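You operate a simulated robot arm through the tools that you are given. There is no shell and no other tool. Be economical: measure what you need, move in short steps, check, and stop when the job is done.

You run a simulated two-armed robot. Do the job below in one go: nothing can be reset, and whatever is moved stays where it is left.

TASK
Hold the crate one on the strapping table steady with one hand, lift the grey drive pin out of it with the other and set it down on the strapping table.

It is judged by the outcome, as a careful person would: the job done as asked, and still so three seconds after it is handed in. It fails if anything else is knocked over, pushed out of place, dropped, spilled or broken.

THE ROBOT
Two 7-joint arms with two-finger parallel grippers on one trunk, on a base that drives. Base frame: it is fixed to the floor where the robot stands at the start and does not move with it; the origin is under the middle of the robot, x ahead of it, y to its left, z up. Readings come in m, rad, newtons and seconds.
The left shoulder is at the start at [0.07, 0.177, 1.145], the right one opposite. With the tool pointing down near the work surface each hand reaches from about 0.28 to 0.72 m from the robot's upright axis, wherever it stands, measured 20 degrees to its own side. Places, roughly: strapping table [0.6, 0, 0.8]. Payload 3.43 kg a hand.
Tool frame (each hand has its own): the origin (TCP) lies between the finger pads and is the grasp point; the fingertips stand 0.03 m ahead of it; z points along the fingers, y is the line along which they close. The gripper opens to 0.094 m. The fingers are 0.028 m wide and 0.01 m thick; the gripper's body (0.05 by 0.096 m) begins 0.055 m behind the TCP.
Orientation is told as [roll, pitch, yaw] about the base's x, y, z axes, in that order, counted from this pose: with the fingers straight down and closing along the base's y, the tool's x points along the base's -x, its y along +y and its z along -z.

THE INTERFACE
- The arms move only by the tool play_rows. It takes "left_commands", "right_commands" or both (then of equal length, played together; a hand with none holds still); each is a list of rows, each an object (a shift or turn left out is 0, a gripper value left out holds the last) with "delta_pos": the shift along the tool's x, y, z in m, a list of three; "delta_rot": the turn, a rotation vector about the tool's x, y, z in rad, a list of three. In form: [{"delta_pos": [tx, ty, tz], "delta_rot": [rx, ry, rz]}, ...]. A call has 1 to 10 rows; each row shifts and turns the commanded pose from where the row before left it, along the tool's axes as they then stand. "left_fingers" and "right_fingers" are, for a hand that has rows, the closure, from 0 (fully open) to 1 (shut), set as the call begins (left out, the last holds). Rows are played at 5 a second. More than 0.05 m and 0.15 rad between two rows, or a gripper value outside its range, and nothing of the call is played. Where a pose cannot be reached the arm comes as near as it can. A force on the tool above 40 N (or 10 N above the force at the start of the call, whichever is more), or a blocked arm, ends the call early, and 0.2 s more pass. Each finger travels about 0.153 m/s and halts on what it meets, pressing with about 26 N; the grip force reading is that of the motor and also rises with nothing between the fingers. The clock runs only during rows and for 0.2 s after the last one: add rows that do not move to give the fingers time. The reply holds the time, the measured pose of the TCP, the force on the tool along the base axes, the opening and the grip force, in the units named above and with some noise, with the torque about the TCP (base axes, N m) and any sound that the robot's microphone picked up.
- Cameras (640 x 400 px; columns grow to the right, rows downward): "scene" is now at [0.1325, 0.0157, 1.4523]; the picture's right is [0.25, -0.97, -0.00], its down [-0.70, -0.18, -0.69] and it looks along [0.67, 0.18, -0.72] (base axes); focal length 214 px, centre (320, 200). "left" rides on the left gripper at [0.076, -0.014, -0.103] in its tool frame; the picture's right is [0.18, 0.98, 0.00], its down [-0.75, 0.14, -0.64] and it looks along [-0.63, 0.12, 0.77] (tool axes); focal length 243 px, centre (320, 200). "right" rides on the right gripper at [0.076, 0.014, -0.103] in its tool frame; the picture's right is [-0.18, 0.98, 0.00], its down [-0.75, -0.14, -0.64] and it looks along [-0.63, -0.12, 0.77] (tool axes); focal length 243 px, centre (320, 200). There is no depth. A picture from a camera that has moved, and an enlarged one, comes with that camera's place and axes in the base frame and with its lens. The place of the scene camera against the robot may be out by one fixed shift of up to 0.012 m in any direction.
- grab_frame(camera): a new picture of that camera. No time passes.
- lift_body(by): slides the trunk up (or, below 0, down) by that many m; the arms and the scene camera ride with it, the base frame stays. It gives what a move gives, with no picture.
- roll_base(legs): drives the robot by 1 to 6 legs, each [ahead, turn to the left] in m and rad, along the robot's own axes; the way and the turn of a leg run together, so that a leg with both is an arc; at most 1.5 m and 3.142 rad a leg. The arms and the cameras ride along, it lands a little off, and it stops where it bumps. It gives what a move gives.
- turn_head(pan, tilt): turns the head with the scene camera to pan (to the left, within 1.501 rad either way) and tilt (down, from -0.506 to 1.204), counted from straight ahead of the robot. It gives what a move gives.
- enlarge(camera, box): a new picture of the part [left, top, right, bottom] of that camera's present view, enlarged. No time passes.
- job_done(): hands the job in; it is judged then, once.

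Go step by step. Nothing tells you exact positions but the pictures and the camera data: compare them with the known pose of the tool, close in by small moves and look again before you grip or let go. The budget is 120 turns and 92 pictures, counting those below and the enlarged ones. Unless the task says otherwise, let go and move clear before handing in, and close with one line.

The tools are called after "Request:" as a command line: name --argument value ..., lists and objects as JSON in quotes. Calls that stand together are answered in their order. play_rows: Moves the arms, as the interface text tells. Its arguments: {"type":"object","properties":{"left_commands":{"type":"array"},"left_fingers":{"type":"number"},"right_commands":{"type":"array"},"right_fingers":{"type":"number"}},"required":[]} The other tools are called the same way: lift_body (by) slides the trunk up or down; roll_base (legs) drives the base; turn_head (pan, tilt) turns the head that bears the scene camera; grab_frame (camera) takes a picture; enlarge (camera, box) takes an enlarged picture of a part of a camera's view; job_done () hands the job in.

At the start:

```text
time: 0.0
left_eef_pos: [0.5663, 0.1449, 1.1105]
left_ee_rot: [0.002, 0.001, 0.001]
left_wrist_force: [-0.5, 0.7, 0.2]
left_wrist_torque: [-0.01, 0.06, 0.04]
left_gripper_width: 0.0943
left_gripper_force: 0.1
right_eef_pos: [0.3917, -0.1613, 1.0375]
right_ee_rot: [0.001, -0.001, 0.002]
right_wrist_force: [-1.0, -0.6, 0.3]
right_wrist_torque: [-0.01, 0.04, -0.02]
right_gripper_width: 0.094
right_gripper_force: 0.0
trunk travel left (down, up): [-0.725, 0.115]
robot x, y, heading: [-0.0001, -0.0008, -0.005]
head pan, tilt: [0.257, 0.805]
```

scene: 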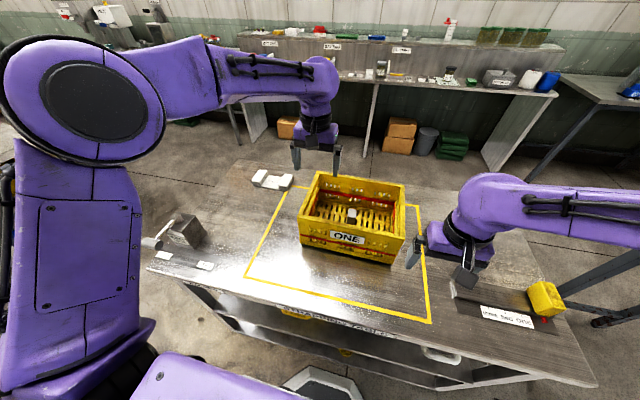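
right: 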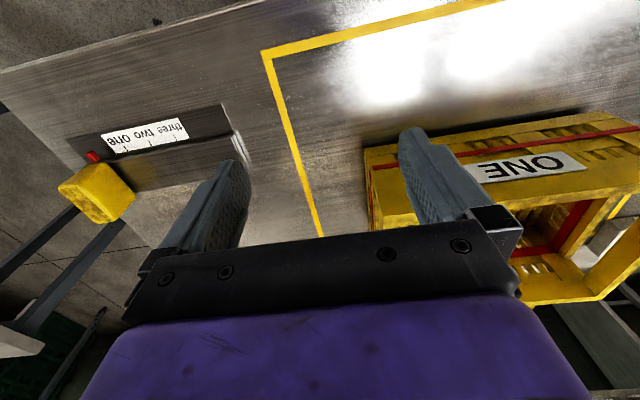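
left: 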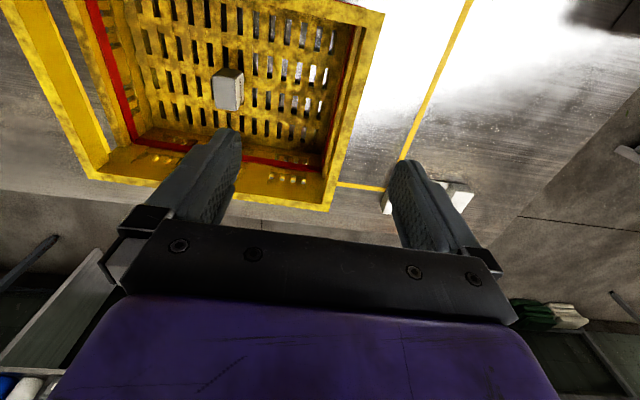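

The crate "ONE" sits on the table with a small grey pin inside. I'll look closer first.

Request:
enlarge --camera "scene" --box '[240, 150, 440, 275]'

Request:
enlarge --camera "left" --box '[0, 0, 400, 220]'

Request:
enlarge --camera "scene" --box '[400, 225, 600, 350]'

```text
3.20 times, centred on (340, 212) of scene
camera zoom: at [0.1325, 0.0157, 1.4523], right [0.25, -0.97, 0.0], down [-0.7, -0.18, -0.69], along [0.67, 0.18, -0.72], focal length 686 px, centre (256, 160)
```

zoom: 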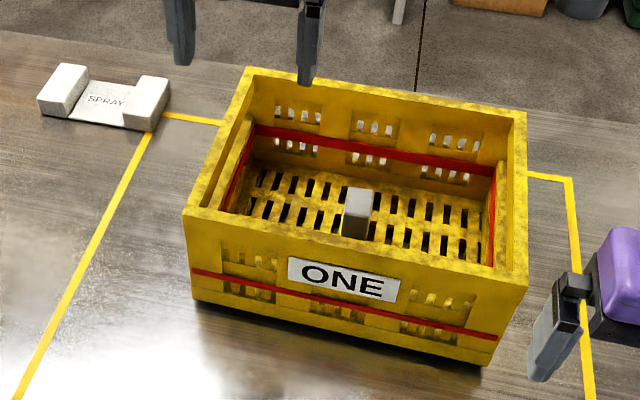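

```text
1.60 times, centred on (200, 110) of left
camera zoom: at [0.4892, 0.1301, 1.2148], right [-0.18, 0.98, 0.0], down [0.75, 0.14, 0.64], along [0.63, 0.12, -0.77], focal length 388 px, centre (512, 344)
```

zoom: 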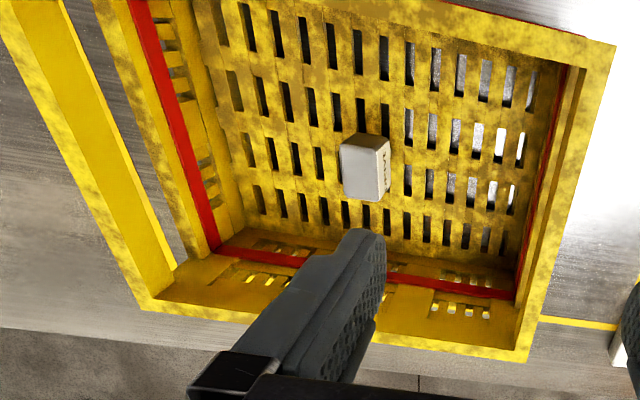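

```text
3.20 times, centred on (500, 288) of scene
camera zoom: at [0.1325, 0.0157, 1.4523], right [0.25, -0.97, 0.0], down [-0.7, -0.18, -0.69], along [0.67, 0.18, -0.72], focal length 686 px, centre (-256, -80)
```

zoom: 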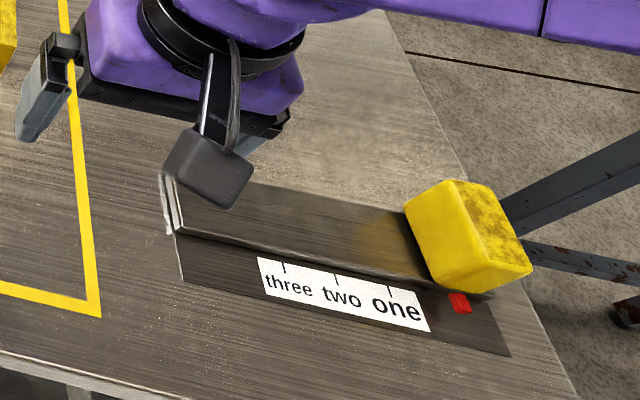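

Crate is about x 0.49–0.705, y −0.117–0.178, rim z≈0.98. The pin is near (0.61, 0.03). I'll bring the left hand above the pin, well clear of the rim, and look.

Request:
play_rows --left_commands '[{"delta_pos": [-0.015, -0.038, 0]}, {"delta_pos": [-0.015, -0.038, 0]}, {"delta_pos": [-0.014, -0.038, 0]}, {}]'

Request:
grab_frame --camera "left"

Request:
grab_frame --camera "scene"

```text
time: 1.0
left_eef_pos: [0.6123, 0.0308, 1.1133]
left_ee_rot: [0.0, -0.002, 0.001]
left_wrist_force: [-0.2, 0.0, 1.2]
left_wrist_torque: [0.0, 0.02, 0.02]
left_gripper_width: 0.0939
left_gripper_force: 0.1
right_eef_pos: [0.392, -0.1611, 1.0382]
right_ee_rot: [0.002, 0.0, 0.002]
right_wrist_force: [0.0, 1.8, 0.4]
right_wrist_torque: [-0.01, -0.01, 0.03]
right_gripper_width: 0.0942
right_gripper_force: 0.1
trunk travel left (down, up): [-0.725, 0.115]
robot x, y, heading: [0.0016, -0.0009, 0.002]
head pan, tilt: [0.257, 0.805]
```

```text
85 pictures are left
camera left: at [0.5355, 0.0159, 1.2165], right [-0.18, 0.98, 0.0], down [0.75, 0.14, 0.64], along [0.63, 0.12, -0.77], focal length 243 px, centre (320, 200)
```

left: 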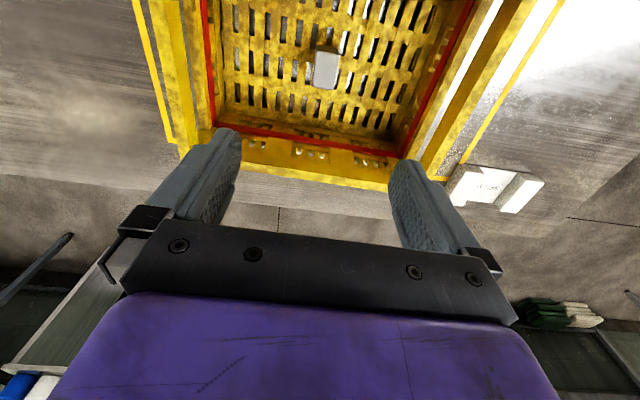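

```text
84 pictures are left
camera scene: at [0.1319, 0.0162, 1.4524], right [0.25, -0.97, 0.0], down [-0.7, -0.18, -0.69], along [0.67, 0.18, -0.72], focal length 214 px, centre (320, 200)
```

scene: 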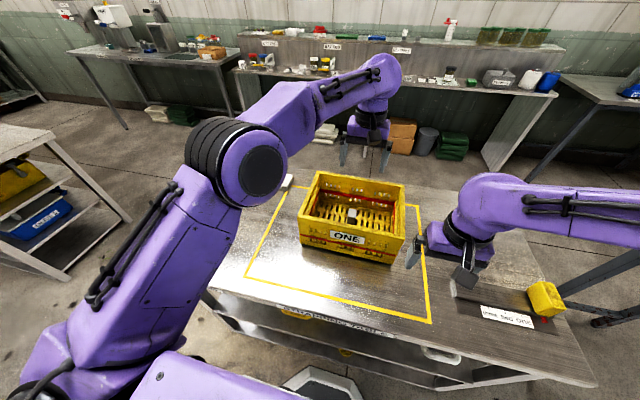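

Request:
enlarge --camera "left" --box '[260, 20, 388, 100]'

Request:
enlarge --camera "scene" --box '[296, 160, 424, 270]'

Request:
grab_frame --camera "right"

```text
5.00 times, centred on (324, 60) of left
camera zoom: at [0.5355, 0.0159, 1.2165], right [-0.18, 0.98, 0.0], down [0.75, 0.14, 0.64], along [0.63, 0.12, -0.77], focal length 1213 px, centre (300, 900)
```

zoom: 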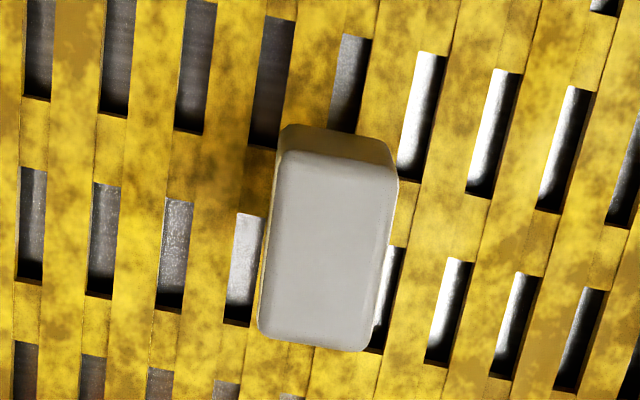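

```text
3.64 times, centred on (360, 215) of scene
camera zoom: at [0.1319, 0.0162, 1.4524], right [0.25, -0.97, 0.0], down [-0.7, -0.18, -0.69], along [0.67, 0.18, -0.72], focal length 780 px, centre (174, 146)
```

zoom: 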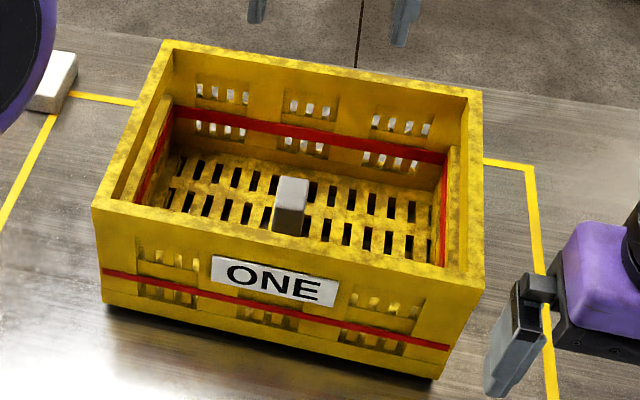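

```text
81 pictures are left
camera right: at [0.3162, -0.1472, 1.1404], right [0.18, 0.98, 0.0], down [0.75, -0.14, 0.64], along [0.63, -0.12, -0.77], focal length 243 px, centre (320, 200)
```

right: 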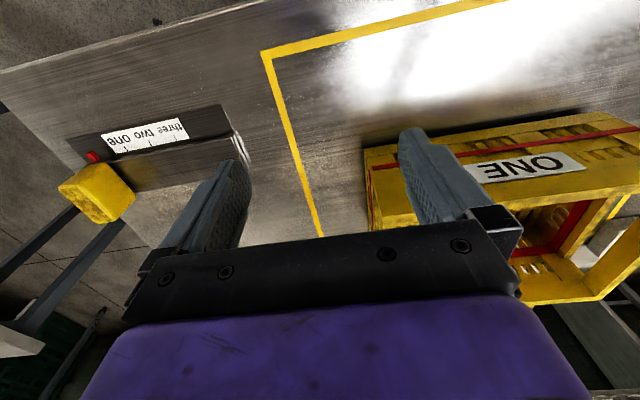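

Pin top centre is about (0.604, 0.035, 0.88), about 0.028 wide in y. Now I'll bring the right hand above the crate's right wall.

Request:
play_rows --right_commands '[{"delta_pos": [0, 0, -0.03]}, {"delta_pos": [-0.03, 0.008, 0]}, {"delta_pos": [-0.03, 0.01, 0]}, {"delta_pos": [-0.03, 0.012, 0]}, {"delta_pos": [-0.03, 0.012, 0]}, {"delta_pos": [-0.025, 0.008, 0]}, {}]'

Request:
grab_frame --camera "right"

Request:
enlarge --camera "scene" --box '[280, 110, 480, 270]'

```text
time: 2.6
left_eef_pos: [0.6122, 0.0301, 1.1133]
left_ee_rot: [0.001, -0.002, 0.0]
left_wrist_force: [0.0, 0.1, -0.6]
left_wrist_torque: [0.02, -0.02, 0.01]
left_gripper_width: 0.0941
left_gripper_force: 0.1
right_eef_pos: [0.5379, -0.1103, 1.0692]
right_ee_rot: [0.0, -0.003, 0.0]
right_wrist_force: [0.1, -0.2, -0.5]
right_wrist_torque: [0.0, 0.01, -0.01]
right_gripper_width: 0.0941
right_gripper_force: 0.1
trunk travel left (down, up): [-0.725, 0.115]
robot x, y, heading: [0.0016, 0.0027, 0.001]
head pan, tilt: [0.257, 0.805]
```

```text
80 pictures are left
camera right: at [0.4618, -0.0972, 1.1721], right [0.18, 0.98, 0.0], down [0.75, -0.14, 0.64], along [0.63, -0.12, -0.77], focal length 243 px, centre (320, 200)
```

right: 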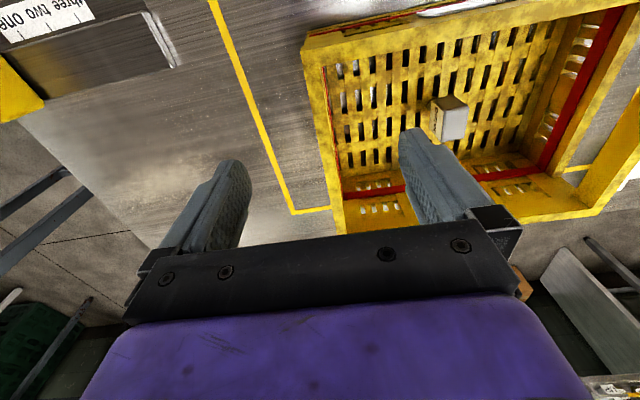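

```text
2.50 times, centred on (380, 190) of scene
camera zoom: at [0.1316, 0.0154, 1.4524], right [0.25, -0.97, 0.0], down [-0.7, -0.18, -0.69], along [0.67, 0.18, -0.72], focal length 536 px, centre (170, 225)
```

zoom: 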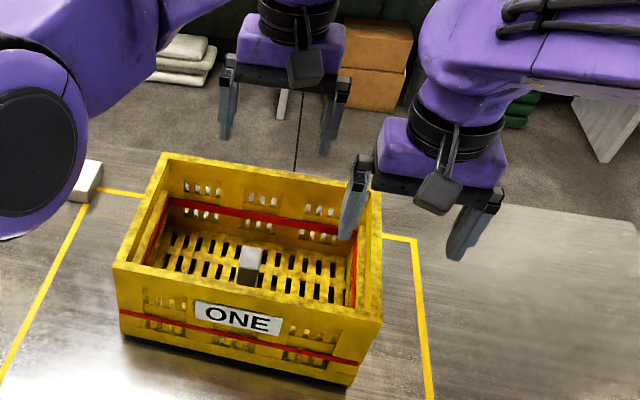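

Request:
enlarge --camera "right" --box '[270, 20, 430, 240]'

```text
1.82 times, centred on (350, 130) of right
camera zoom: at [0.4618, -0.0972, 1.1721], right [0.18, 0.98, 0.0], down [0.75, -0.14, 0.64], along [0.63, -0.12, -0.77], focal length 441 px, centre (266, 327)
```

zoom: 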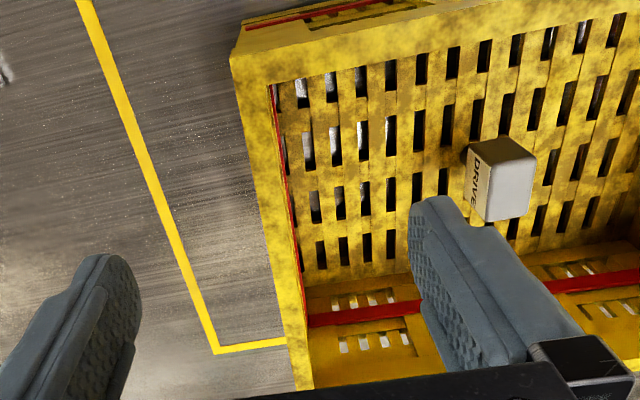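

Wall top spans y ≈ −0.118 to −0.104 at x 0.54; the right TCP is centred over it. Descending and pre-closing partly.

Request:
play_rows --right_commands '[{"delta_pos": [0, 0, 0.03]}, {"delta_pos": [0, 0.0, 0.03]}, {"delta_pos": [0, 0, 0.027]}, {}]'

Request:
play_rows --right_commands '[{}, {}, {}]' --right_fingers 0.7

Request:
grab_frame --camera "right"

Request:
enlarge --camera "scene" --box '[280, 110, 480, 270]'

```text
time: 3.6
left_eef_pos: [0.6132, 0.0302, 1.1133]
left_ee_rot: [0.0, 0.0, 0.0]
left_wrist_force: [0.3, -0.2, -0.3]
left_wrist_torque: [0.0, 0.02, 0.0]
left_gripper_width: 0.0939
left_gripper_force: 0.1
right_eef_pos: [0.5392, -0.1117, 0.9826]
right_ee_rot: [0.0, -0.003, 0.002]
right_wrist_force: [-0.1, 0.1, 0.6]
right_wrist_torque: [0.0, 0.02, 0.02]
right_gripper_width: 0.0941
right_gripper_force: 0.1
trunk travel left (down, up): [-0.725, 0.115]
robot x, y, heading: [-0.0014, -0.0043, 0.003]
head pan, tilt: [0.257, 0.805]
```

```text
time: 4.4
left_eef_pos: [0.6126, 0.031, 1.1129]
left_ee_rot: [0.0, -0.001, 0.0]
left_wrist_force: [0.1, 0.3, 0.0]
left_wrist_torque: [0.01, -0.02, 0.01]
left_gripper_width: 0.0939
left_gripper_force: 0.0
right_eef_pos: [0.5379, -0.1117, 0.9826]
right_ee_rot: [0.002, -0.001, 0.0]
right_wrist_force: [-0.1, 0.0, 0.1]
right_wrist_torque: [-0.03, 0.02, 0.01]
right_gripper_width: 0.0285
right_gripper_force: 0.1
trunk travel left (down, up): [-0.725, 0.115]
robot x, y, heading: [0.0045, 0.0005, -0.005]
head pan, tilt: [0.257, 0.805]
```

```text
77 pictures are left
camera right: at [0.4622, -0.0976, 1.0847], right [0.18, 0.98, 0.0], down [0.75, -0.14, 0.64], along [0.63, -0.12, -0.77], focal length 243 px, centre (320, 200)
```

right: 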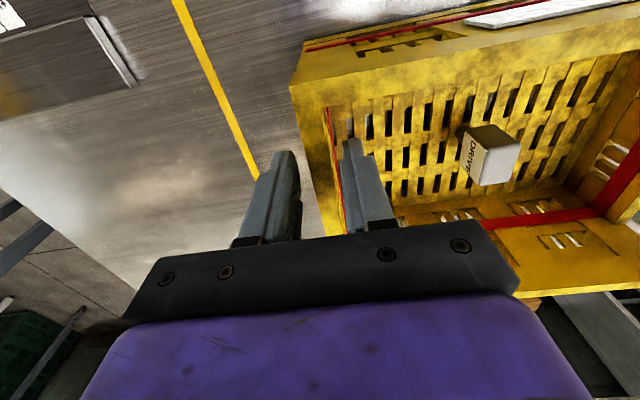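

```text
2.50 times, centred on (380, 190) of scene
camera zoom: at [0.1326, 0.0157, 1.4523], right [0.25, -0.97, 0.0], down [-0.7, -0.18, -0.69], along [0.67, 0.18, -0.72], focal length 536 px, centre (170, 225)
```

zoom: 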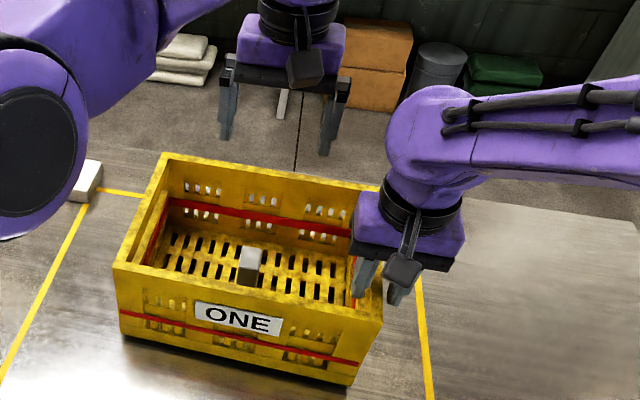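

Request:
enlarge --camera "right" --box '[230, 60, 430, 250]'

```text
2.11 times, centred on (330, 155) of right
camera zoom: at [0.4622, -0.0976, 1.0847], right [0.18, 0.98, 0.0], down [0.75, -0.14, 0.64], along [0.63, -0.12, -0.77], focal length 511 px, centre (299, 295)
```

zoom: 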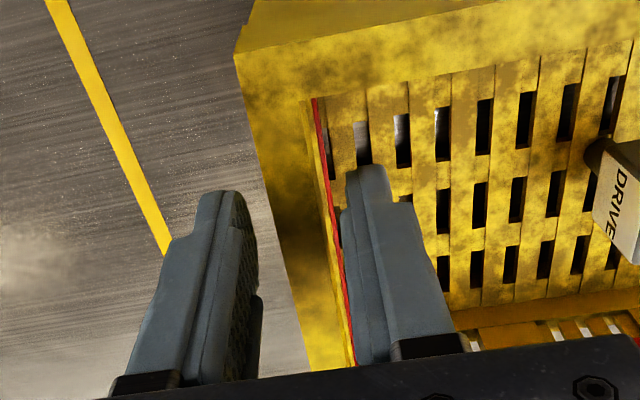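

The wall sits about 2 mm toward +y of the finger centre. I'll shift slightly and close to hold.

Request:
play_rows --right_commands '[{"delta_pos": [0, 0.002, 0]}, {}]'

Request:
play_rows --right_commands '[{}, {}, {}]' --right_fingers 0.82

Request:
play_rows --right_commands '[{}, {}, {}]' --right_fingers 1.0

Request:
grab_frame --camera "right"

Request:
enlarge --camera "left" --box '[200, 0, 440, 150]'

```text
time: 5.0
left_eef_pos: [0.6133, 0.0291, 1.1127]
left_ee_rot: [0.0, -0.001, -0.001]
left_wrist_force: [0.0, 0.1, -0.1]
left_wrist_torque: [0.01, 0.02, -0.02]
left_gripper_width: 0.094
left_gripper_force: 0.1
right_eef_pos: [0.5386, -0.1087, 0.9828]
right_ee_rot: [0.001, -0.002, 0.002]
right_wrist_force: [-0.1, -0.2, 0.4]
right_wrist_torque: [0.01, 0.06, -0.01]
right_gripper_width: 0.0281
right_gripper_force: 0.0
trunk travel left (down, up): [-0.725, 0.115]
robot x, y, heading: [0.0005, 0.0013, 0.003]
head pan, tilt: [0.257, 0.805]
```

```text
time: 5.8
left_eef_pos: [0.6128, 0.0306, 1.1134]
left_ee_rot: [0.0, 0.002, 0.0]
left_wrist_force: [0.6, -0.5, 0.0]
left_wrist_torque: [-0.01, -0.01, -0.04]
left_gripper_width: 0.0941
left_gripper_force: 0.1
right_eef_pos: [0.538, -0.1084, 0.9825]
right_ee_rot: [0.002, -0.001, 0.001]
right_wrist_force: [-0.1, -0.4, -0.4]
right_wrist_torque: [0.01, 0.02, 0.01]
right_gripper_width: 0.0169
right_gripper_force: 0.0
trunk travel left (down, up): [-0.725, 0.115]
robot x, y, heading: [0.0015, 0.0004, -0.001]
head pan, tilt: [0.257, 0.805]
```

```text
time: 6.6
left_eef_pos: [0.6129, 0.0304, 1.1139]
left_ee_rot: [-0.001, 0.001, -0.001]
left_wrist_force: [0.4, -0.6, 0.0]
left_wrist_torque: [-0.02, -0.02, -0.02]
left_gripper_width: 0.0939
left_gripper_force: 0.0
right_eef_pos: [0.5379, -0.1087, 0.9816]
right_ee_rot: [0.003, -0.003, 0.001]
right_wrist_force: [0.5, -0.6, 1.1]
right_wrist_torque: [-0.01, 0.0, -0.26]
right_gripper_width: 0.0118
right_gripper_force: 25.8
trunk travel left (down, up): [-0.725, 0.115]
robot x, y, heading: [0.0011, 0.0015, 0.003]
head pan, tilt: [0.257, 0.805]
```

```text
74 pictures are left
camera right: at [0.462, -0.0954, 1.0847], right [0.18, 0.98, 0.0], down [0.75, -0.14, 0.64], along [0.63, -0.12, -0.77], focal length 243 px, centre (320, 200)
```

right: 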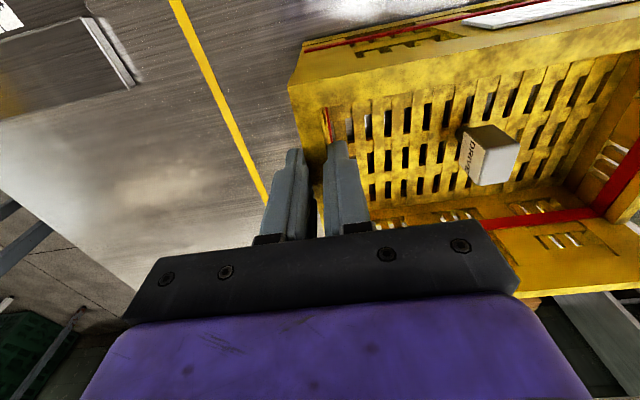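

```text
2.67 times, centred on (320, 75) of left
camera zoom: at [0.5361, 0.0158, 1.2163], right [-0.18, 0.98, 0.0], down [0.75, 0.14, 0.64], along [0.63, 0.12, -0.77], focal length 647 px, centre (320, 533)
```

zoom: 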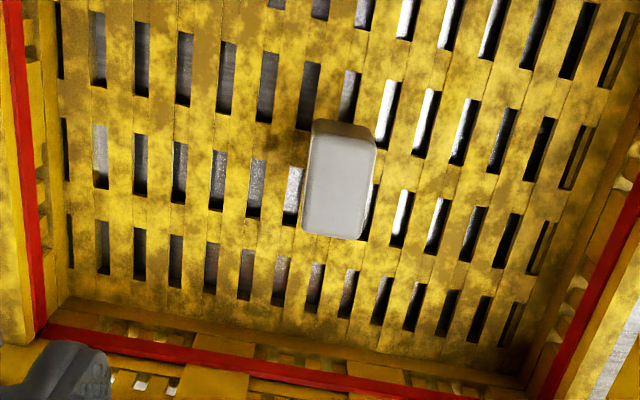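

Crate is held (grip on 12 mm wall). Now I'll centre the left hand over the pin and descend partway.

Request:
play_rows --left_commands '[{"delta_pos": [0.01, 0.0045, 0]}, {"delta_pos": [0, 0, 0.04]}, {"delta_pos": [0, 0, 0.04]}, {"delta_pos": [0, 0, 0.04]}, {"delta_pos": [0, 0, 0.04]}, {}]'

Request:
grab_frame --camera "left"

Request:
enlarge --camera "scene" --box '[280, 110, 480, 270]'

Request:
grab_frame --camera "right"

```text
time: 8.0
left_eef_pos: [0.6033, 0.0341, 0.9525]
left_ee_rot: [0.002, 0.001, -0.001]
left_wrist_force: [-0.6, 0.1, -0.6]
left_wrist_torque: [-0.01, 0.01, -0.01]
left_gripper_width: 0.094
left_gripper_force: 0.2
right_eef_pos: [0.5381, -0.1092, 0.9822]
right_ee_rot: [0.0, 0.0, 0.003]
right_wrist_force: [1.8, -0.1, 0.9]
right_wrist_torque: [-0.03, 0.22, 0.02]
right_gripper_width: 0.0118
right_gripper_force: 25.8
trunk travel left (down, up): [-0.725, 0.115]
robot x, y, heading: [0.0002, -0.0019, 0.004]
head pan, tilt: [0.257, 0.805]
```

```text
72 pictures are left
camera left: at [0.5261, 0.0195, 1.0553], right [-0.18, 0.98, 0.0], down [0.75, 0.14, 0.64], along [0.63, 0.12, -0.77], focal length 243 px, centre (320, 200)
```

left: 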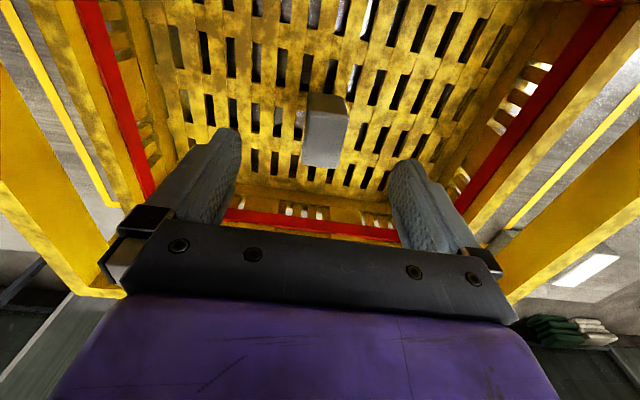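

```text
2.50 times, centred on (380, 190) of scene
camera zoom: at [0.1326, 0.0156, 1.4523], right [0.25, -0.97, 0.0], down [-0.7, -0.18, -0.69], along [0.67, 0.18, -0.72], focal length 536 px, centre (170, 225)
```

zoom: 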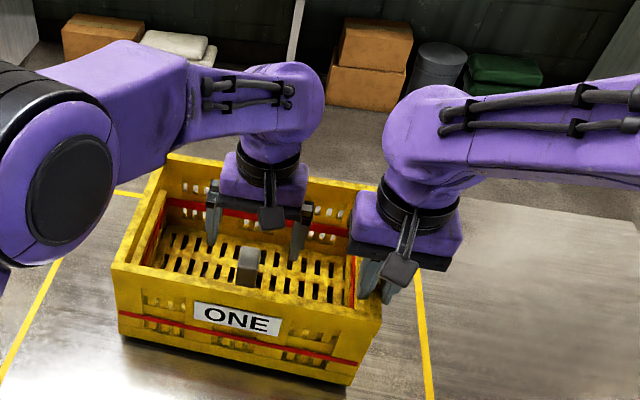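

```text
70 pictures are left
camera right: at [0.4621, -0.0955, 1.0847], right [0.18, 0.98, 0.0], down [0.75, -0.14, 0.64], along [0.63, -0.12, -0.77], focal length 243 px, centre (320, 200)
```

right: 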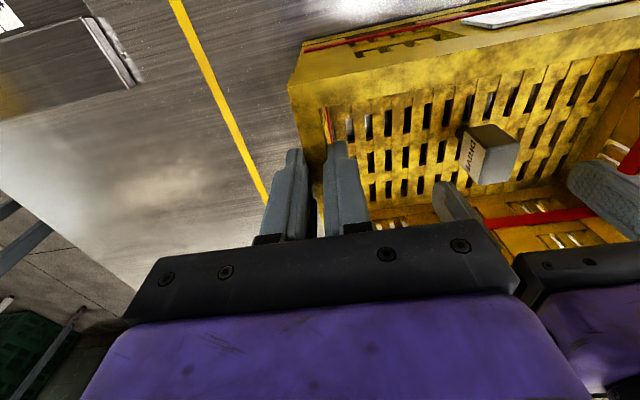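

Pin centre is at about y 0.037, x 0.604. A small y shift, then down to TCP z≈0.884, watching the force.

Request:
play_rows --left_commands '[{"delta_pos": [0, 0.003, 0.0]}, {"delta_pos": [0, 0, 0.025]}, {"delta_pos": [0, 0, 0.025]}, {"delta_pos": [0, 0, 0.01]}, {"delta_pos": [0, 0, 0.008]}, {}]'

Request:
grab_frame --camera "left"

Request:
enlarge --camera "right" --box '[400, 80, 640, 230]'

```text
time: 9.4
left_eef_pos: [0.6011, 0.0387, 0.8836]
left_ee_rot: [0.0, 0.001, 0.0]
left_wrist_force: [0.7, -0.2, 1.0]
left_wrist_torque: [-0.01, 0.0, 0.02]
left_gripper_width: 0.094
left_gripper_force: 0.1
right_eef_pos: [0.5379, -0.1077, 0.983]
right_ee_rot: [0.001, -0.001, -0.001]
right_wrist_force: [-1.3, -0.2, -1.5]
right_wrist_torque: [-0.05, 0.04, -0.01]
right_gripper_width: 0.0117
right_gripper_force: 25.8
trunk travel left (down, up): [-0.725, 0.115]
robot x, y, heading: [0.0017, -0.0001, -0.002]
head pan, tilt: [0.257, 0.805]
```

```text
69 pictures are left
camera left: at [0.5236, 0.0237, 0.9872], right [-0.18, 0.98, 0.0], down [0.75, 0.14, 0.64], along [0.63, 0.12, -0.77], focal length 243 px, centre (320, 200)
```

left: 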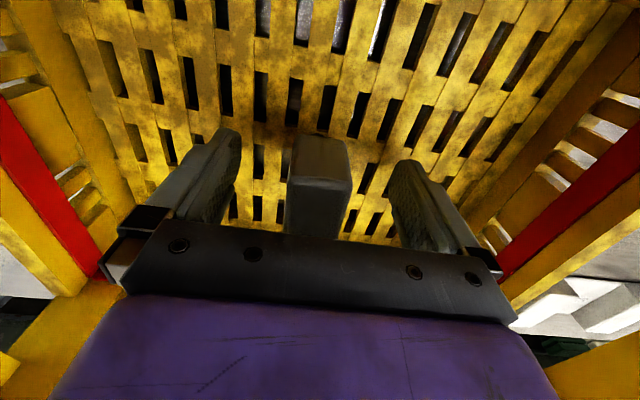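

```text
2.67 times, centred on (520, 155) of right
camera zoom: at [0.4619, -0.0955, 1.0847], right [0.18, 0.98, 0.0], down [0.75, -0.14, 0.64], along [0.63, -0.12, -0.77], focal length 647 px, centre (-213, 320)
```

zoom: 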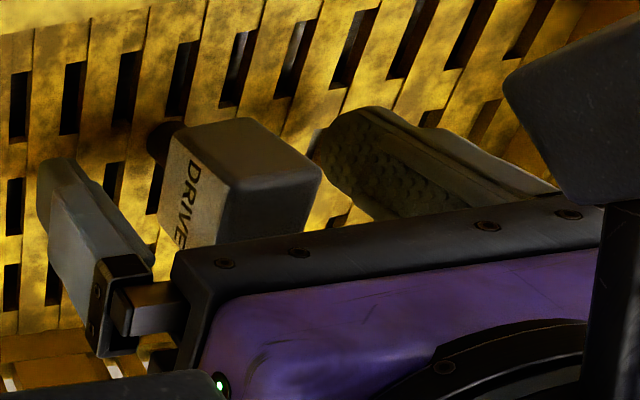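

Pin is between the fingers, top ≈0.90. Tiny y correction, then close in two steps.

Request:
play_rows --left_commands '[{"delta_pos": [-0.002, -0.0015, 0]}, {}, {}]' --left_fingers 0.6

Request:
enlarge --camera "left" --box '[200, 80, 440, 260]'

```text
time: 10.2
left_eef_pos: [0.6021, 0.0372, 0.8841]
left_ee_rot: [0.001, -0.001, 0.001]
left_wrist_force: [-0.5, 1.0, -0.6]
left_wrist_torque: [0.01, 0.01, 0.01]
left_gripper_width: 0.0376
left_gripper_force: 0.0
right_eef_pos: [0.5373, -0.1096, 0.9818]
right_ee_rot: [0.003, -0.002, 0.0]
right_wrist_force: [-0.3, -0.7, -1.2]
right_wrist_torque: [-0.09, 0.03, 0.0]
right_gripper_width: 0.012
right_gripper_force: 26.0
trunk travel left (down, up): [-0.725, 0.115]
robot x, y, heading: [0.0016, -0.001, -0.004]
head pan, tilt: [0.257, 0.805]
```

```text
2.22 times, centred on (320, 170) of left
camera zoom: at [0.5255, 0.0222, 0.9872], right [-0.18, 0.98, 0.0], down [0.75, 0.14, 0.64], along [0.63, 0.12, -0.77], focal length 539 px, centre (320, 267)
```

zoom: 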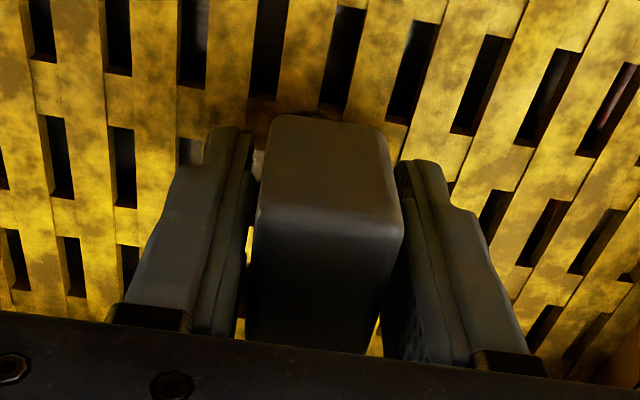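

Well centred. Closing fully, then a very small test lift.

Request:
play_rows --left_commands '[{}, {}, {}]' --left_fingers 1.0

Request:
play_rows --left_commands '[{"delta_pos": [0, 0, -0.005]}, {"delta_pos": [0, 0, -0.005]}, {}]'

Request:
enlarge --camera "left" --box '[200, 80, 440, 260]'

Request:
enlarge --camera "right" --box '[400, 80, 640, 230]'

```text
time: 11.0
left_eef_pos: [0.6027, 0.0366, 0.884]
left_ee_rot: [0.001, 0.0, 0.0]
left_wrist_force: [-0.2, 0.5, 0.5]
left_wrist_torque: [-0.01, -0.03, 0.0]
left_gripper_width: 0.0316
left_gripper_force: 25.8
right_eef_pos: [0.5381, -0.1083, 0.9832]
right_ee_rot: [0.002, -0.002, 0.002]
right_wrist_force: [-0.7, -0.1, 0.4]
right_wrist_torque: [-0.02, -0.02, 0.01]
right_gripper_width: 0.0117
right_gripper_force: 26.1
trunk travel left (down, up): [-0.725, 0.115]
robot x, y, heading: [-0.0008, 0.0, -0.004]
head pan, tilt: [0.257, 0.805]
```

```text
time: 11.8
left_eef_pos: [0.6026, 0.0356, 0.8939]
left_ee_rot: [0.001, 0.001, 0.0]
left_wrist_force: [0.0, -0.9, 0.3]
left_wrist_torque: [0.0, -0.01, 0.0]
left_gripper_width: 0.0317
left_gripper_force: 26.0
right_eef_pos: [0.5384, -0.1074, 0.982]
right_ee_rot: [0.001, -0.001, 0.001]
right_wrist_force: [-0.6, 0.1, 0.3]
right_wrist_torque: [-0.03, 0.04, 0.04]
right_gripper_width: 0.0117
right_gripper_force: 25.8
trunk travel left (down, up): [-0.725, 0.115]
robot x, y, heading: [-0.0041, -0.0034, 0.002]
head pan, tilt: [0.257, 0.805]
```

```text
2.22 times, centred on (320, 170) of left
camera zoom: at [0.5256, 0.0222, 0.9974], right [-0.18, 0.98, 0.0], down [0.75, 0.14, 0.64], along [0.63, 0.12, -0.77], focal length 539 px, centre (320, 267)
```

zoom: 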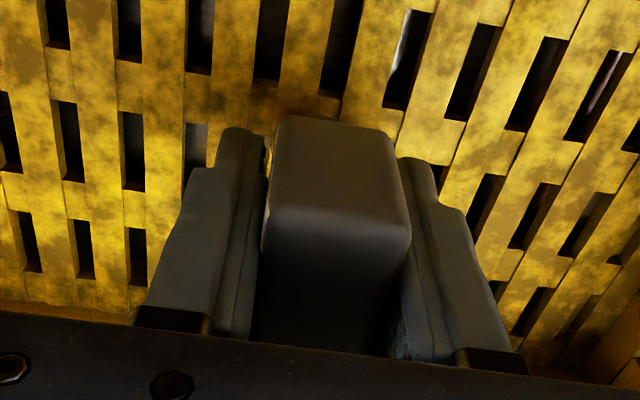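

```text
2.67 times, centred on (520, 155) of right
camera zoom: at [0.4619, -0.0955, 1.0847], right [0.18, 0.98, 0.0], down [0.75, -0.14, 0.64], along [0.63, -0.12, -0.77], focal length 647 px, centre (-213, 320)
```

zoom: 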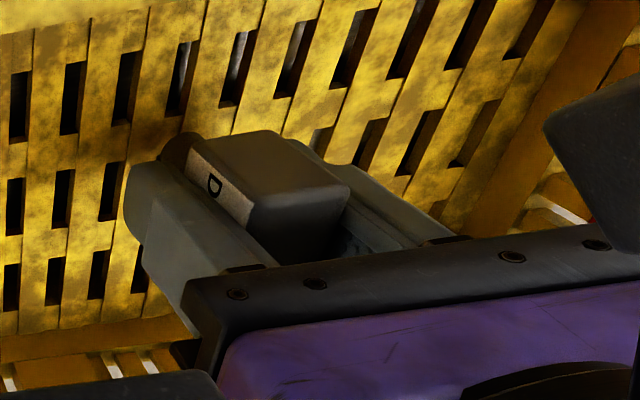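

The pin comes up freely with the crate still. Lifting further, straight up.

Request:
play_rows --left_commands '[{"delta_pos": [0, 0, -0.02]}, {"delta_pos": [0, 0, -0.025]}, {"delta_pos": [0, 0, -0.025]}, {"delta_pos": [0, 0, -0.03]}, {"delta_pos": [0, 0, -0.03]}, {"delta_pos": [0, 0, -0.03]}, {"delta_pos": [0, 0, -0.03]}, {"delta_pos": [0, 0, -0.02]}, {}]'

Request:
grab_frame --camera "left"

Request:
enlarge --camera "scene" --box '[240, 90, 440, 270]'

Request:
grab_frame --camera "right"

```text
time: 13.8
left_eef_pos: [0.6016, 0.0371, 1.106]
left_ee_rot: [0.002, 0.0, 0.0]
left_wrist_force: [-0.1, -0.5, 0.0]
left_wrist_torque: [-0.02, 0.04, -0.02]
left_gripper_width: 0.0317
left_gripper_force: 26.5
right_eef_pos: [0.5389, -0.1087, 0.9828]
right_ee_rot: [0.001, -0.001, 0.002]
right_wrist_force: [-1.1, -0.8, 0.4]
right_wrist_torque: [-0.01, -0.17, -0.01]
right_gripper_width: 0.0116
right_gripper_force: 26.0
trunk travel left (down, up): [-0.725, 0.115]
robot x, y, heading: [0.0007, -0.002, 0.003]
head pan, tilt: [0.257, 0.805]
```

```text
64 pictures are left
camera left: at [0.525, 0.0222, 1.2081], right [-0.18, 0.98, 0.0], down [0.75, 0.14, 0.64], along [0.63, 0.12, -0.77], focal length 243 px, centre (320, 200)
```

left: 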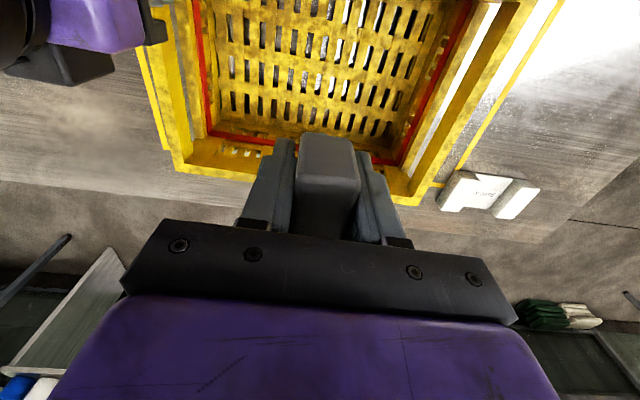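

```text
2.22 times, centred on (340, 180) of scene
camera zoom: at [0.1324, 0.0157, 1.4523], right [0.25, -0.97, 0.0], down [-0.7, -0.18, -0.69], along [0.67, 0.18, -0.72], focal length 477 px, centre (276, 244)
```

zoom: 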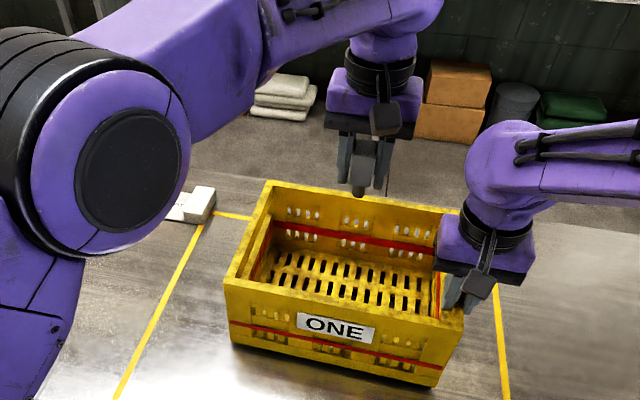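

```text
62 pictures are left
camera right: at [0.4619, -0.0955, 1.0847], right [0.18, 0.98, 0.0], down [0.75, -0.14, 0.64], along [0.63, -0.12, -0.77], focal length 243 px, centre (320, 200)
```

right: 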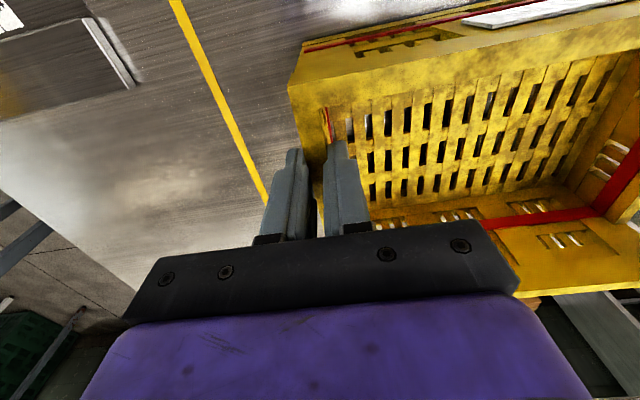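

Request:
enlarge --camera "scene" --box '[330, 120, 400, 190]'

Request:
enlarge --camera "scene" --box '[230, 150, 350, 330]'

Request:
enlarge --camera "left" --box '[400, 0, 640, 260]'

```text
5.71 times, centred on (365, 155) of scene
camera zoom: at [0.1324, 0.0157, 1.4523], right [0.25, -0.97, 0.0], down [-0.7, -0.18, -0.69], along [0.67, 0.18, -0.72], focal length 1226 px, centre (63, 457)
```

zoom: 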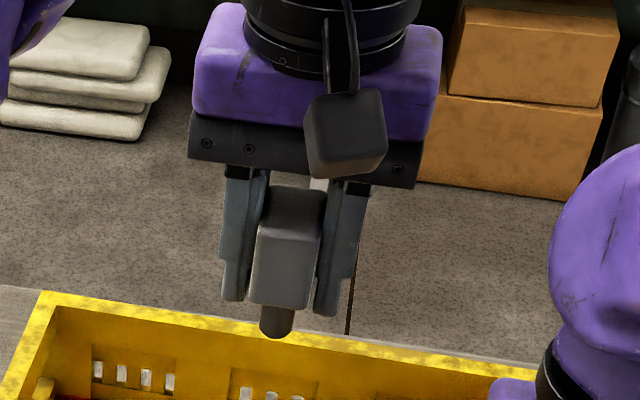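

```text
2.22 times, centred on (290, 240) of scene
camera zoom: at [0.1324, 0.0157, 1.4523], right [0.25, -0.97, 0.0], down [-0.7, -0.18, -0.69], along [0.67, 0.18, -0.72], focal length 477 px, centre (387, 111)
```

zoom: 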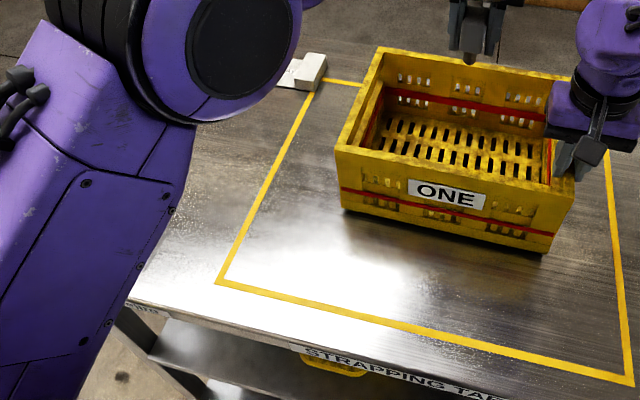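

```text
1.54 times, centred on (520, 130) of left
camera zoom: at [0.525, 0.0222, 1.2081], right [-0.18, 0.98, 0.0], down [0.75, 0.14, 0.64], along [0.63, 0.12, -0.77], focal length 373 px, centre (12, 308)
```

zoom: 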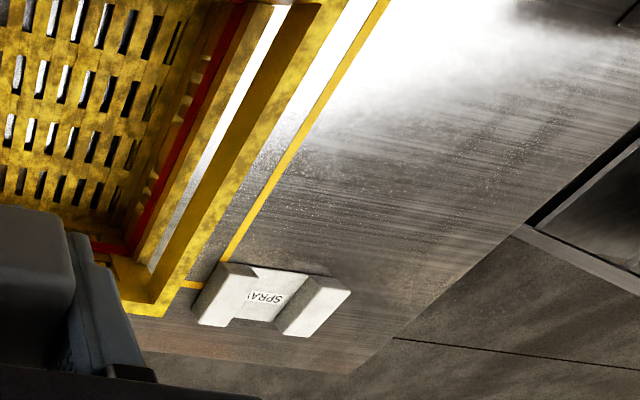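

The pin has a round peg beneath it, so it shouldn't simply be stood up; I'll lay it on its side in the free area in front of the crate. First I'll move there at height.

Request:
play_rows --left_commands '[{"delta_pos": [0, 0, -0.03]}, {"delta_pos": [0.03, 0.026, 0]}, {"delta_pos": [0.035, 0.026, 0]}, {"delta_pos": [0.035, 0.026, 0]}, {"delta_pos": [0.035, 0.026, 0]}, {"delta_pos": [0.035, 0.026, 0]}, {}]'

Request:
play_rows --left_commands '[{"delta_rot": [0, 0, -0.143]}, {"delta_rot": [0, 0, -0.143]}, {"delta_rot": [0, 0, -0.143]}, {"delta_rot": [0, 0, -0.143]}, {"delta_rot": [0, 0, -0.143]}, {}]'

Request:
grab_frame --camera "scene"

Request:
grab_frame --camera "left"

```text
time: 15.4
left_eef_pos: [0.434, 0.1655, 1.1361]
left_ee_rot: [0.001, 0.0, -0.001]
left_wrist_force: [0.5, 0.4, -0.7]
left_wrist_torque: [0.02, -0.03, -0.01]
left_gripper_width: 0.0314
left_gripper_force: 25.8
right_eef_pos: [0.5386, -0.1082, 0.9826]
right_ee_rot: [0.0, -0.001, 0.002]
right_wrist_force: [0.2, 1.6, 2.5]
right_wrist_torque: [-0.15, 0.32, -0.07]
right_gripper_width: 0.0115
right_gripper_force: 25.9
trunk travel left (down, up): [-0.725, 0.115]
robot x, y, heading: [0.0021, 0.0005, -0.001]
head pan, tilt: [0.257, 0.805]
```

```text
time: 16.8
left_eef_pos: [0.4327, 0.1666, 1.1337]
left_ee_rot: [0.002, -0.001, 0.714]
left_wrist_force: [-0.6, 0.1, -1.1]
left_wrist_torque: [0.0, -0.01, -0.02]
left_gripper_width: 0.0315
left_gripper_force: 26.0
right_eef_pos: [0.5375, -0.1091, 0.9828]
right_ee_rot: [0.001, -0.001, 0.002]
right_wrist_force: [-0.6, 0.6, 0.3]
right_wrist_torque: [-0.03, -0.06, 0.04]
right_gripper_width: 0.0119
right_gripper_force: 26.0
trunk travel left (down, up): [-0.725, 0.115]
robot x, y, heading: [-0.0018, -0.0011, -0.004]
head pan, tilt: [0.257, 0.805]
```

```text
58 pictures are left
camera scene: at [0.1325, 0.0159, 1.4523], right [0.25, -0.97, 0.0], down [-0.7, -0.18, -0.69], along [0.67, 0.18, -0.72], focal length 214 px, centre (320, 200)
```

scene: 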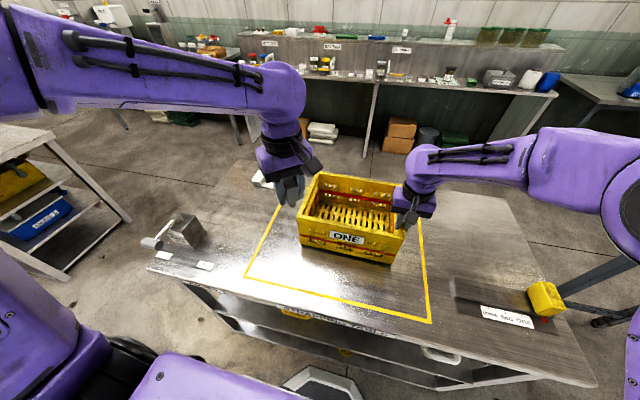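

```text
57 pictures are left
camera left: at [0.3833, 0.1055, 1.2366], right [-0.78, 0.62, 0.0], down [0.48, 0.6, 0.64], along [0.4, 0.5, -0.77], focal length 243 px, centre (320, 200)
```

left: 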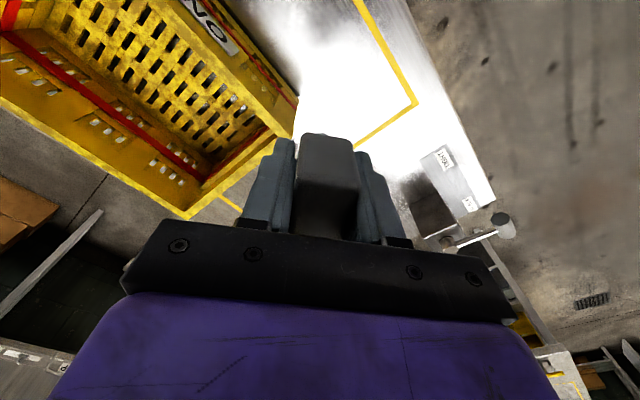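

Yaw is working. Finishing the yaw to ~90°, then starting the tilt (fingers toward −y, camera side up).

Request:
play_rows --left_commands '[{"delta_rot": [0, 0, -0.143]}, {"delta_rot": [0, 0, -0.143]}, {"delta_rot": [0, 0, -0.143]}, {"delta_rot": [0, 0, -0.143]}, {"delta_rot": [0, 0, -0.143]}, {"delta_rot": [0, 0, -0.143]}, {}]'

Request:
play_rows --left_commands '[{"delta_rot": [0, 0.14, 0]}, {"delta_rot": [0, 0.14, 0]}, {"delta_rot": [0, 0.14, 0]}, {}]'

Request:
grab_frame --camera "scene"

```text
time: 18.4
left_eef_pos: [0.4316, 0.1675, 1.1335]
left_ee_rot: [0.0, 0.001, 1.576]
left_wrist_force: [0.0, -0.1, -0.3]
left_wrist_torque: [-0.02, 0.0, -0.01]
left_gripper_width: 0.0316
left_gripper_force: 26.5
right_eef_pos: [0.5374, -0.1082, 0.9821]
right_ee_rot: [0.002, -0.001, 0.001]
right_wrist_force: [-0.4, 0.4, 0.2]
right_wrist_torque: [-0.02, 0.05, 0.01]
right_gripper_width: 0.0117
right_gripper_force: 25.8
trunk travel left (down, up): [-0.725, 0.115]
robot x, y, heading: [-0.0009, 0.0017, -0.0]
head pan, tilt: [0.257, 0.805]
```

```text
time: 19.4
left_eef_pos: [0.4321, 0.1673, 1.1333]
left_ee_rot: [-0.002, 0.421, 1.573]
left_wrist_force: [-0.2, -0.4, -0.4]
left_wrist_torque: [0.03, 0.0, -0.02]
left_gripper_width: 0.0315
left_gripper_force: 25.5
right_eef_pos: [0.5378, -0.1083, 0.981]
right_ee_rot: [0.001, 0.002, 0.002]
right_wrist_force: [0.3, 1.3, 0.5]
right_wrist_torque: [0.0, 0.08, 0.03]
right_gripper_width: 0.0118
right_gripper_force: 25.5
trunk travel left (down, up): [-0.725, 0.115]
robot x, y, heading: [0.0008, 0.0014, -0.0]
head pan, tilt: [0.257, 0.805]
```

```text
56 pictures are left
camera scene: at [0.1326, 0.0155, 1.4523], right [0.25, -0.97, 0.0], down [-0.7, -0.18, -0.69], along [0.67, 0.18, -0.72], focal length 214 px, centre (320, 200)
```

scene: 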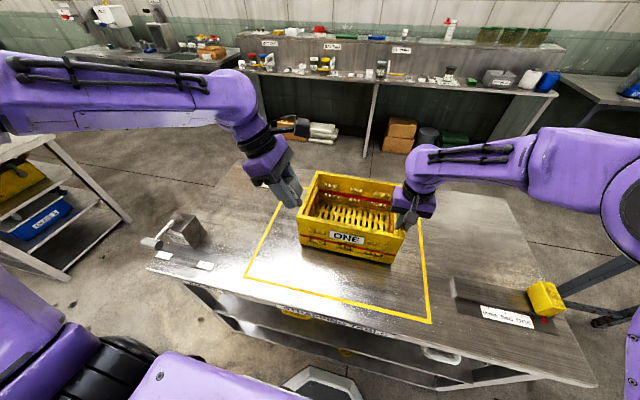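

Tilt goes the right way (fingers heading toward −y). Continuing the tilt at height.

Request:
play_rows --left_commands '[{"delta_rot": [0, 0.145, 0]}, {"delta_rot": [0, 0.145, 0]}, {"delta_rot": [0, 0.145, 0]}, {"delta_rot": [0, 0.145, 0]}, {"delta_rot": [0, 0.145, 0]}, {"delta_rot": [0, 0.145, 0]}, {}]'

Request:
grab_frame --camera "scene"

Request:
grab_frame --camera "left"

```text
time: 21.0
left_eef_pos: [0.4316, 0.1671, 1.1337]
left_ee_rot: [-0.001, 1.293, 1.575]
left_wrist_force: [-0.7, -1.3, -0.1]
left_wrist_torque: [-0.01, 0.0, 0.04]
left_gripper_width: 0.0314
left_gripper_force: 26.1
right_eef_pos: [0.5375, -0.1082, 0.9831]
right_ee_rot: [0.003, -0.001, 0.002]
right_wrist_force: [-0.3, 1.2, 0.6]
right_wrist_torque: [0.0, 0.09, 0.01]
right_gripper_width: 0.012
right_gripper_force: 25.5
trunk travel left (down, up): [-0.725, 0.115]
robot x, y, heading: [0.0012, 0.0023, -0.006]
head pan, tilt: [0.257, 0.805]
```

```text
55 pictures are left
camera scene: at [0.1326, 0.0159, 1.4523], right [0.25, -0.97, 0.0], down [-0.7, -0.18, -0.69], along [0.67, 0.18, -0.72], focal length 214 px, centre (320, 200)
```

scene: 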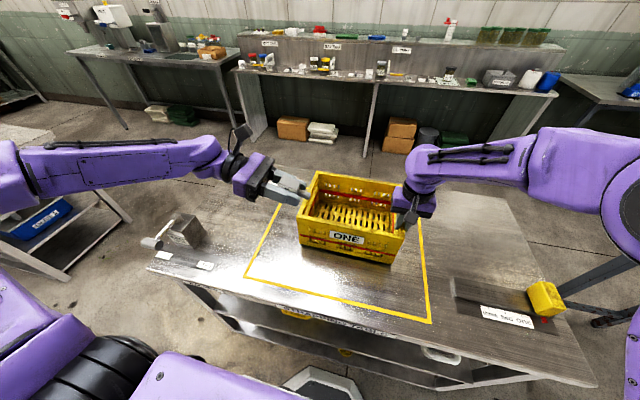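

```text
54 pictures are left
camera left: at [0.4452, 0.2438, 1.236], right [-0.98, -0.05, 0.18], down [-0.14, 0.82, -0.55], along [-0.12, -0.56, -0.82], focal length 243 px, centre (320, 200)
```

left: 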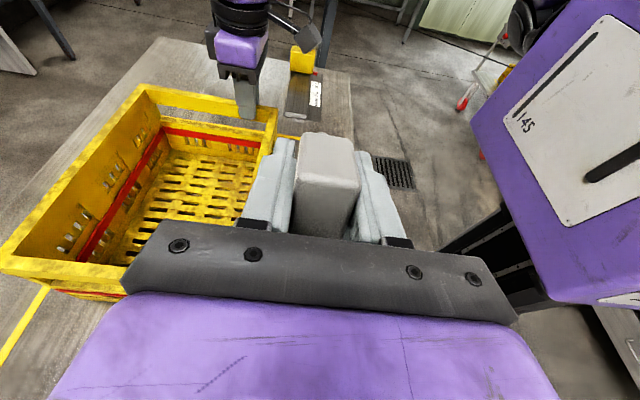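

The hand is 74° tilted with the pin firm. I'll tilt slightly more, back away from the crate by 3 cm, and lower in stages.

Request:
play_rows --left_commands '[{"delta_rot": [0, 0.05, 0], "delta_pos": [0, 0.03, 0]}, {"delta_pos": [-0.039, 0, 0.009]}, {"delta_pos": [-0.039, 0, 0.009]}, {"delta_pos": [-0.039, 0, 0.009]}, {}]'

Request:
grab_frame --camera "scene"

```text
time: 22.2
left_eef_pos: [0.4035, 0.1664, 1.0137]
left_ee_rot: [-0.001, 1.34, 1.571]
left_wrist_force: [0.5, -0.6, -0.8]
left_wrist_torque: [-0.02, 0.0, -0.01]
left_gripper_width: 0.0312
left_gripper_force: 25.4
right_eef_pos: [0.5385, -0.1077, 0.9835]
right_ee_rot: [0.001, 0.0, 0.002]
right_wrist_force: [1.8, -0.4, 1.2]
right_wrist_torque: [0.02, 0.15, -0.14]
right_gripper_width: 0.0116
right_gripper_force: 26.3
trunk travel left (down, up): [-0.725, 0.115]
robot x, y, heading: [0.0005, -0.0015, 0.001]
head pan, tilt: [0.257, 0.805]
```

```text
53 pictures are left
camera scene: at [0.1327, 0.0159, 1.4523], right [0.25, -0.97, 0.0], down [-0.7, -0.18, -0.69], along [0.67, 0.18, -0.72], focal length 214 px, centre (320, 200)
```

scene: 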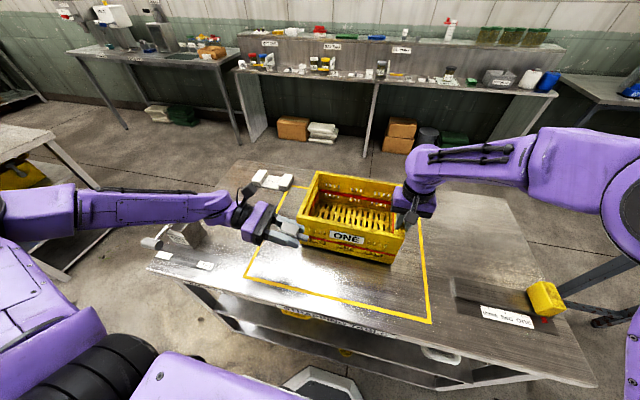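

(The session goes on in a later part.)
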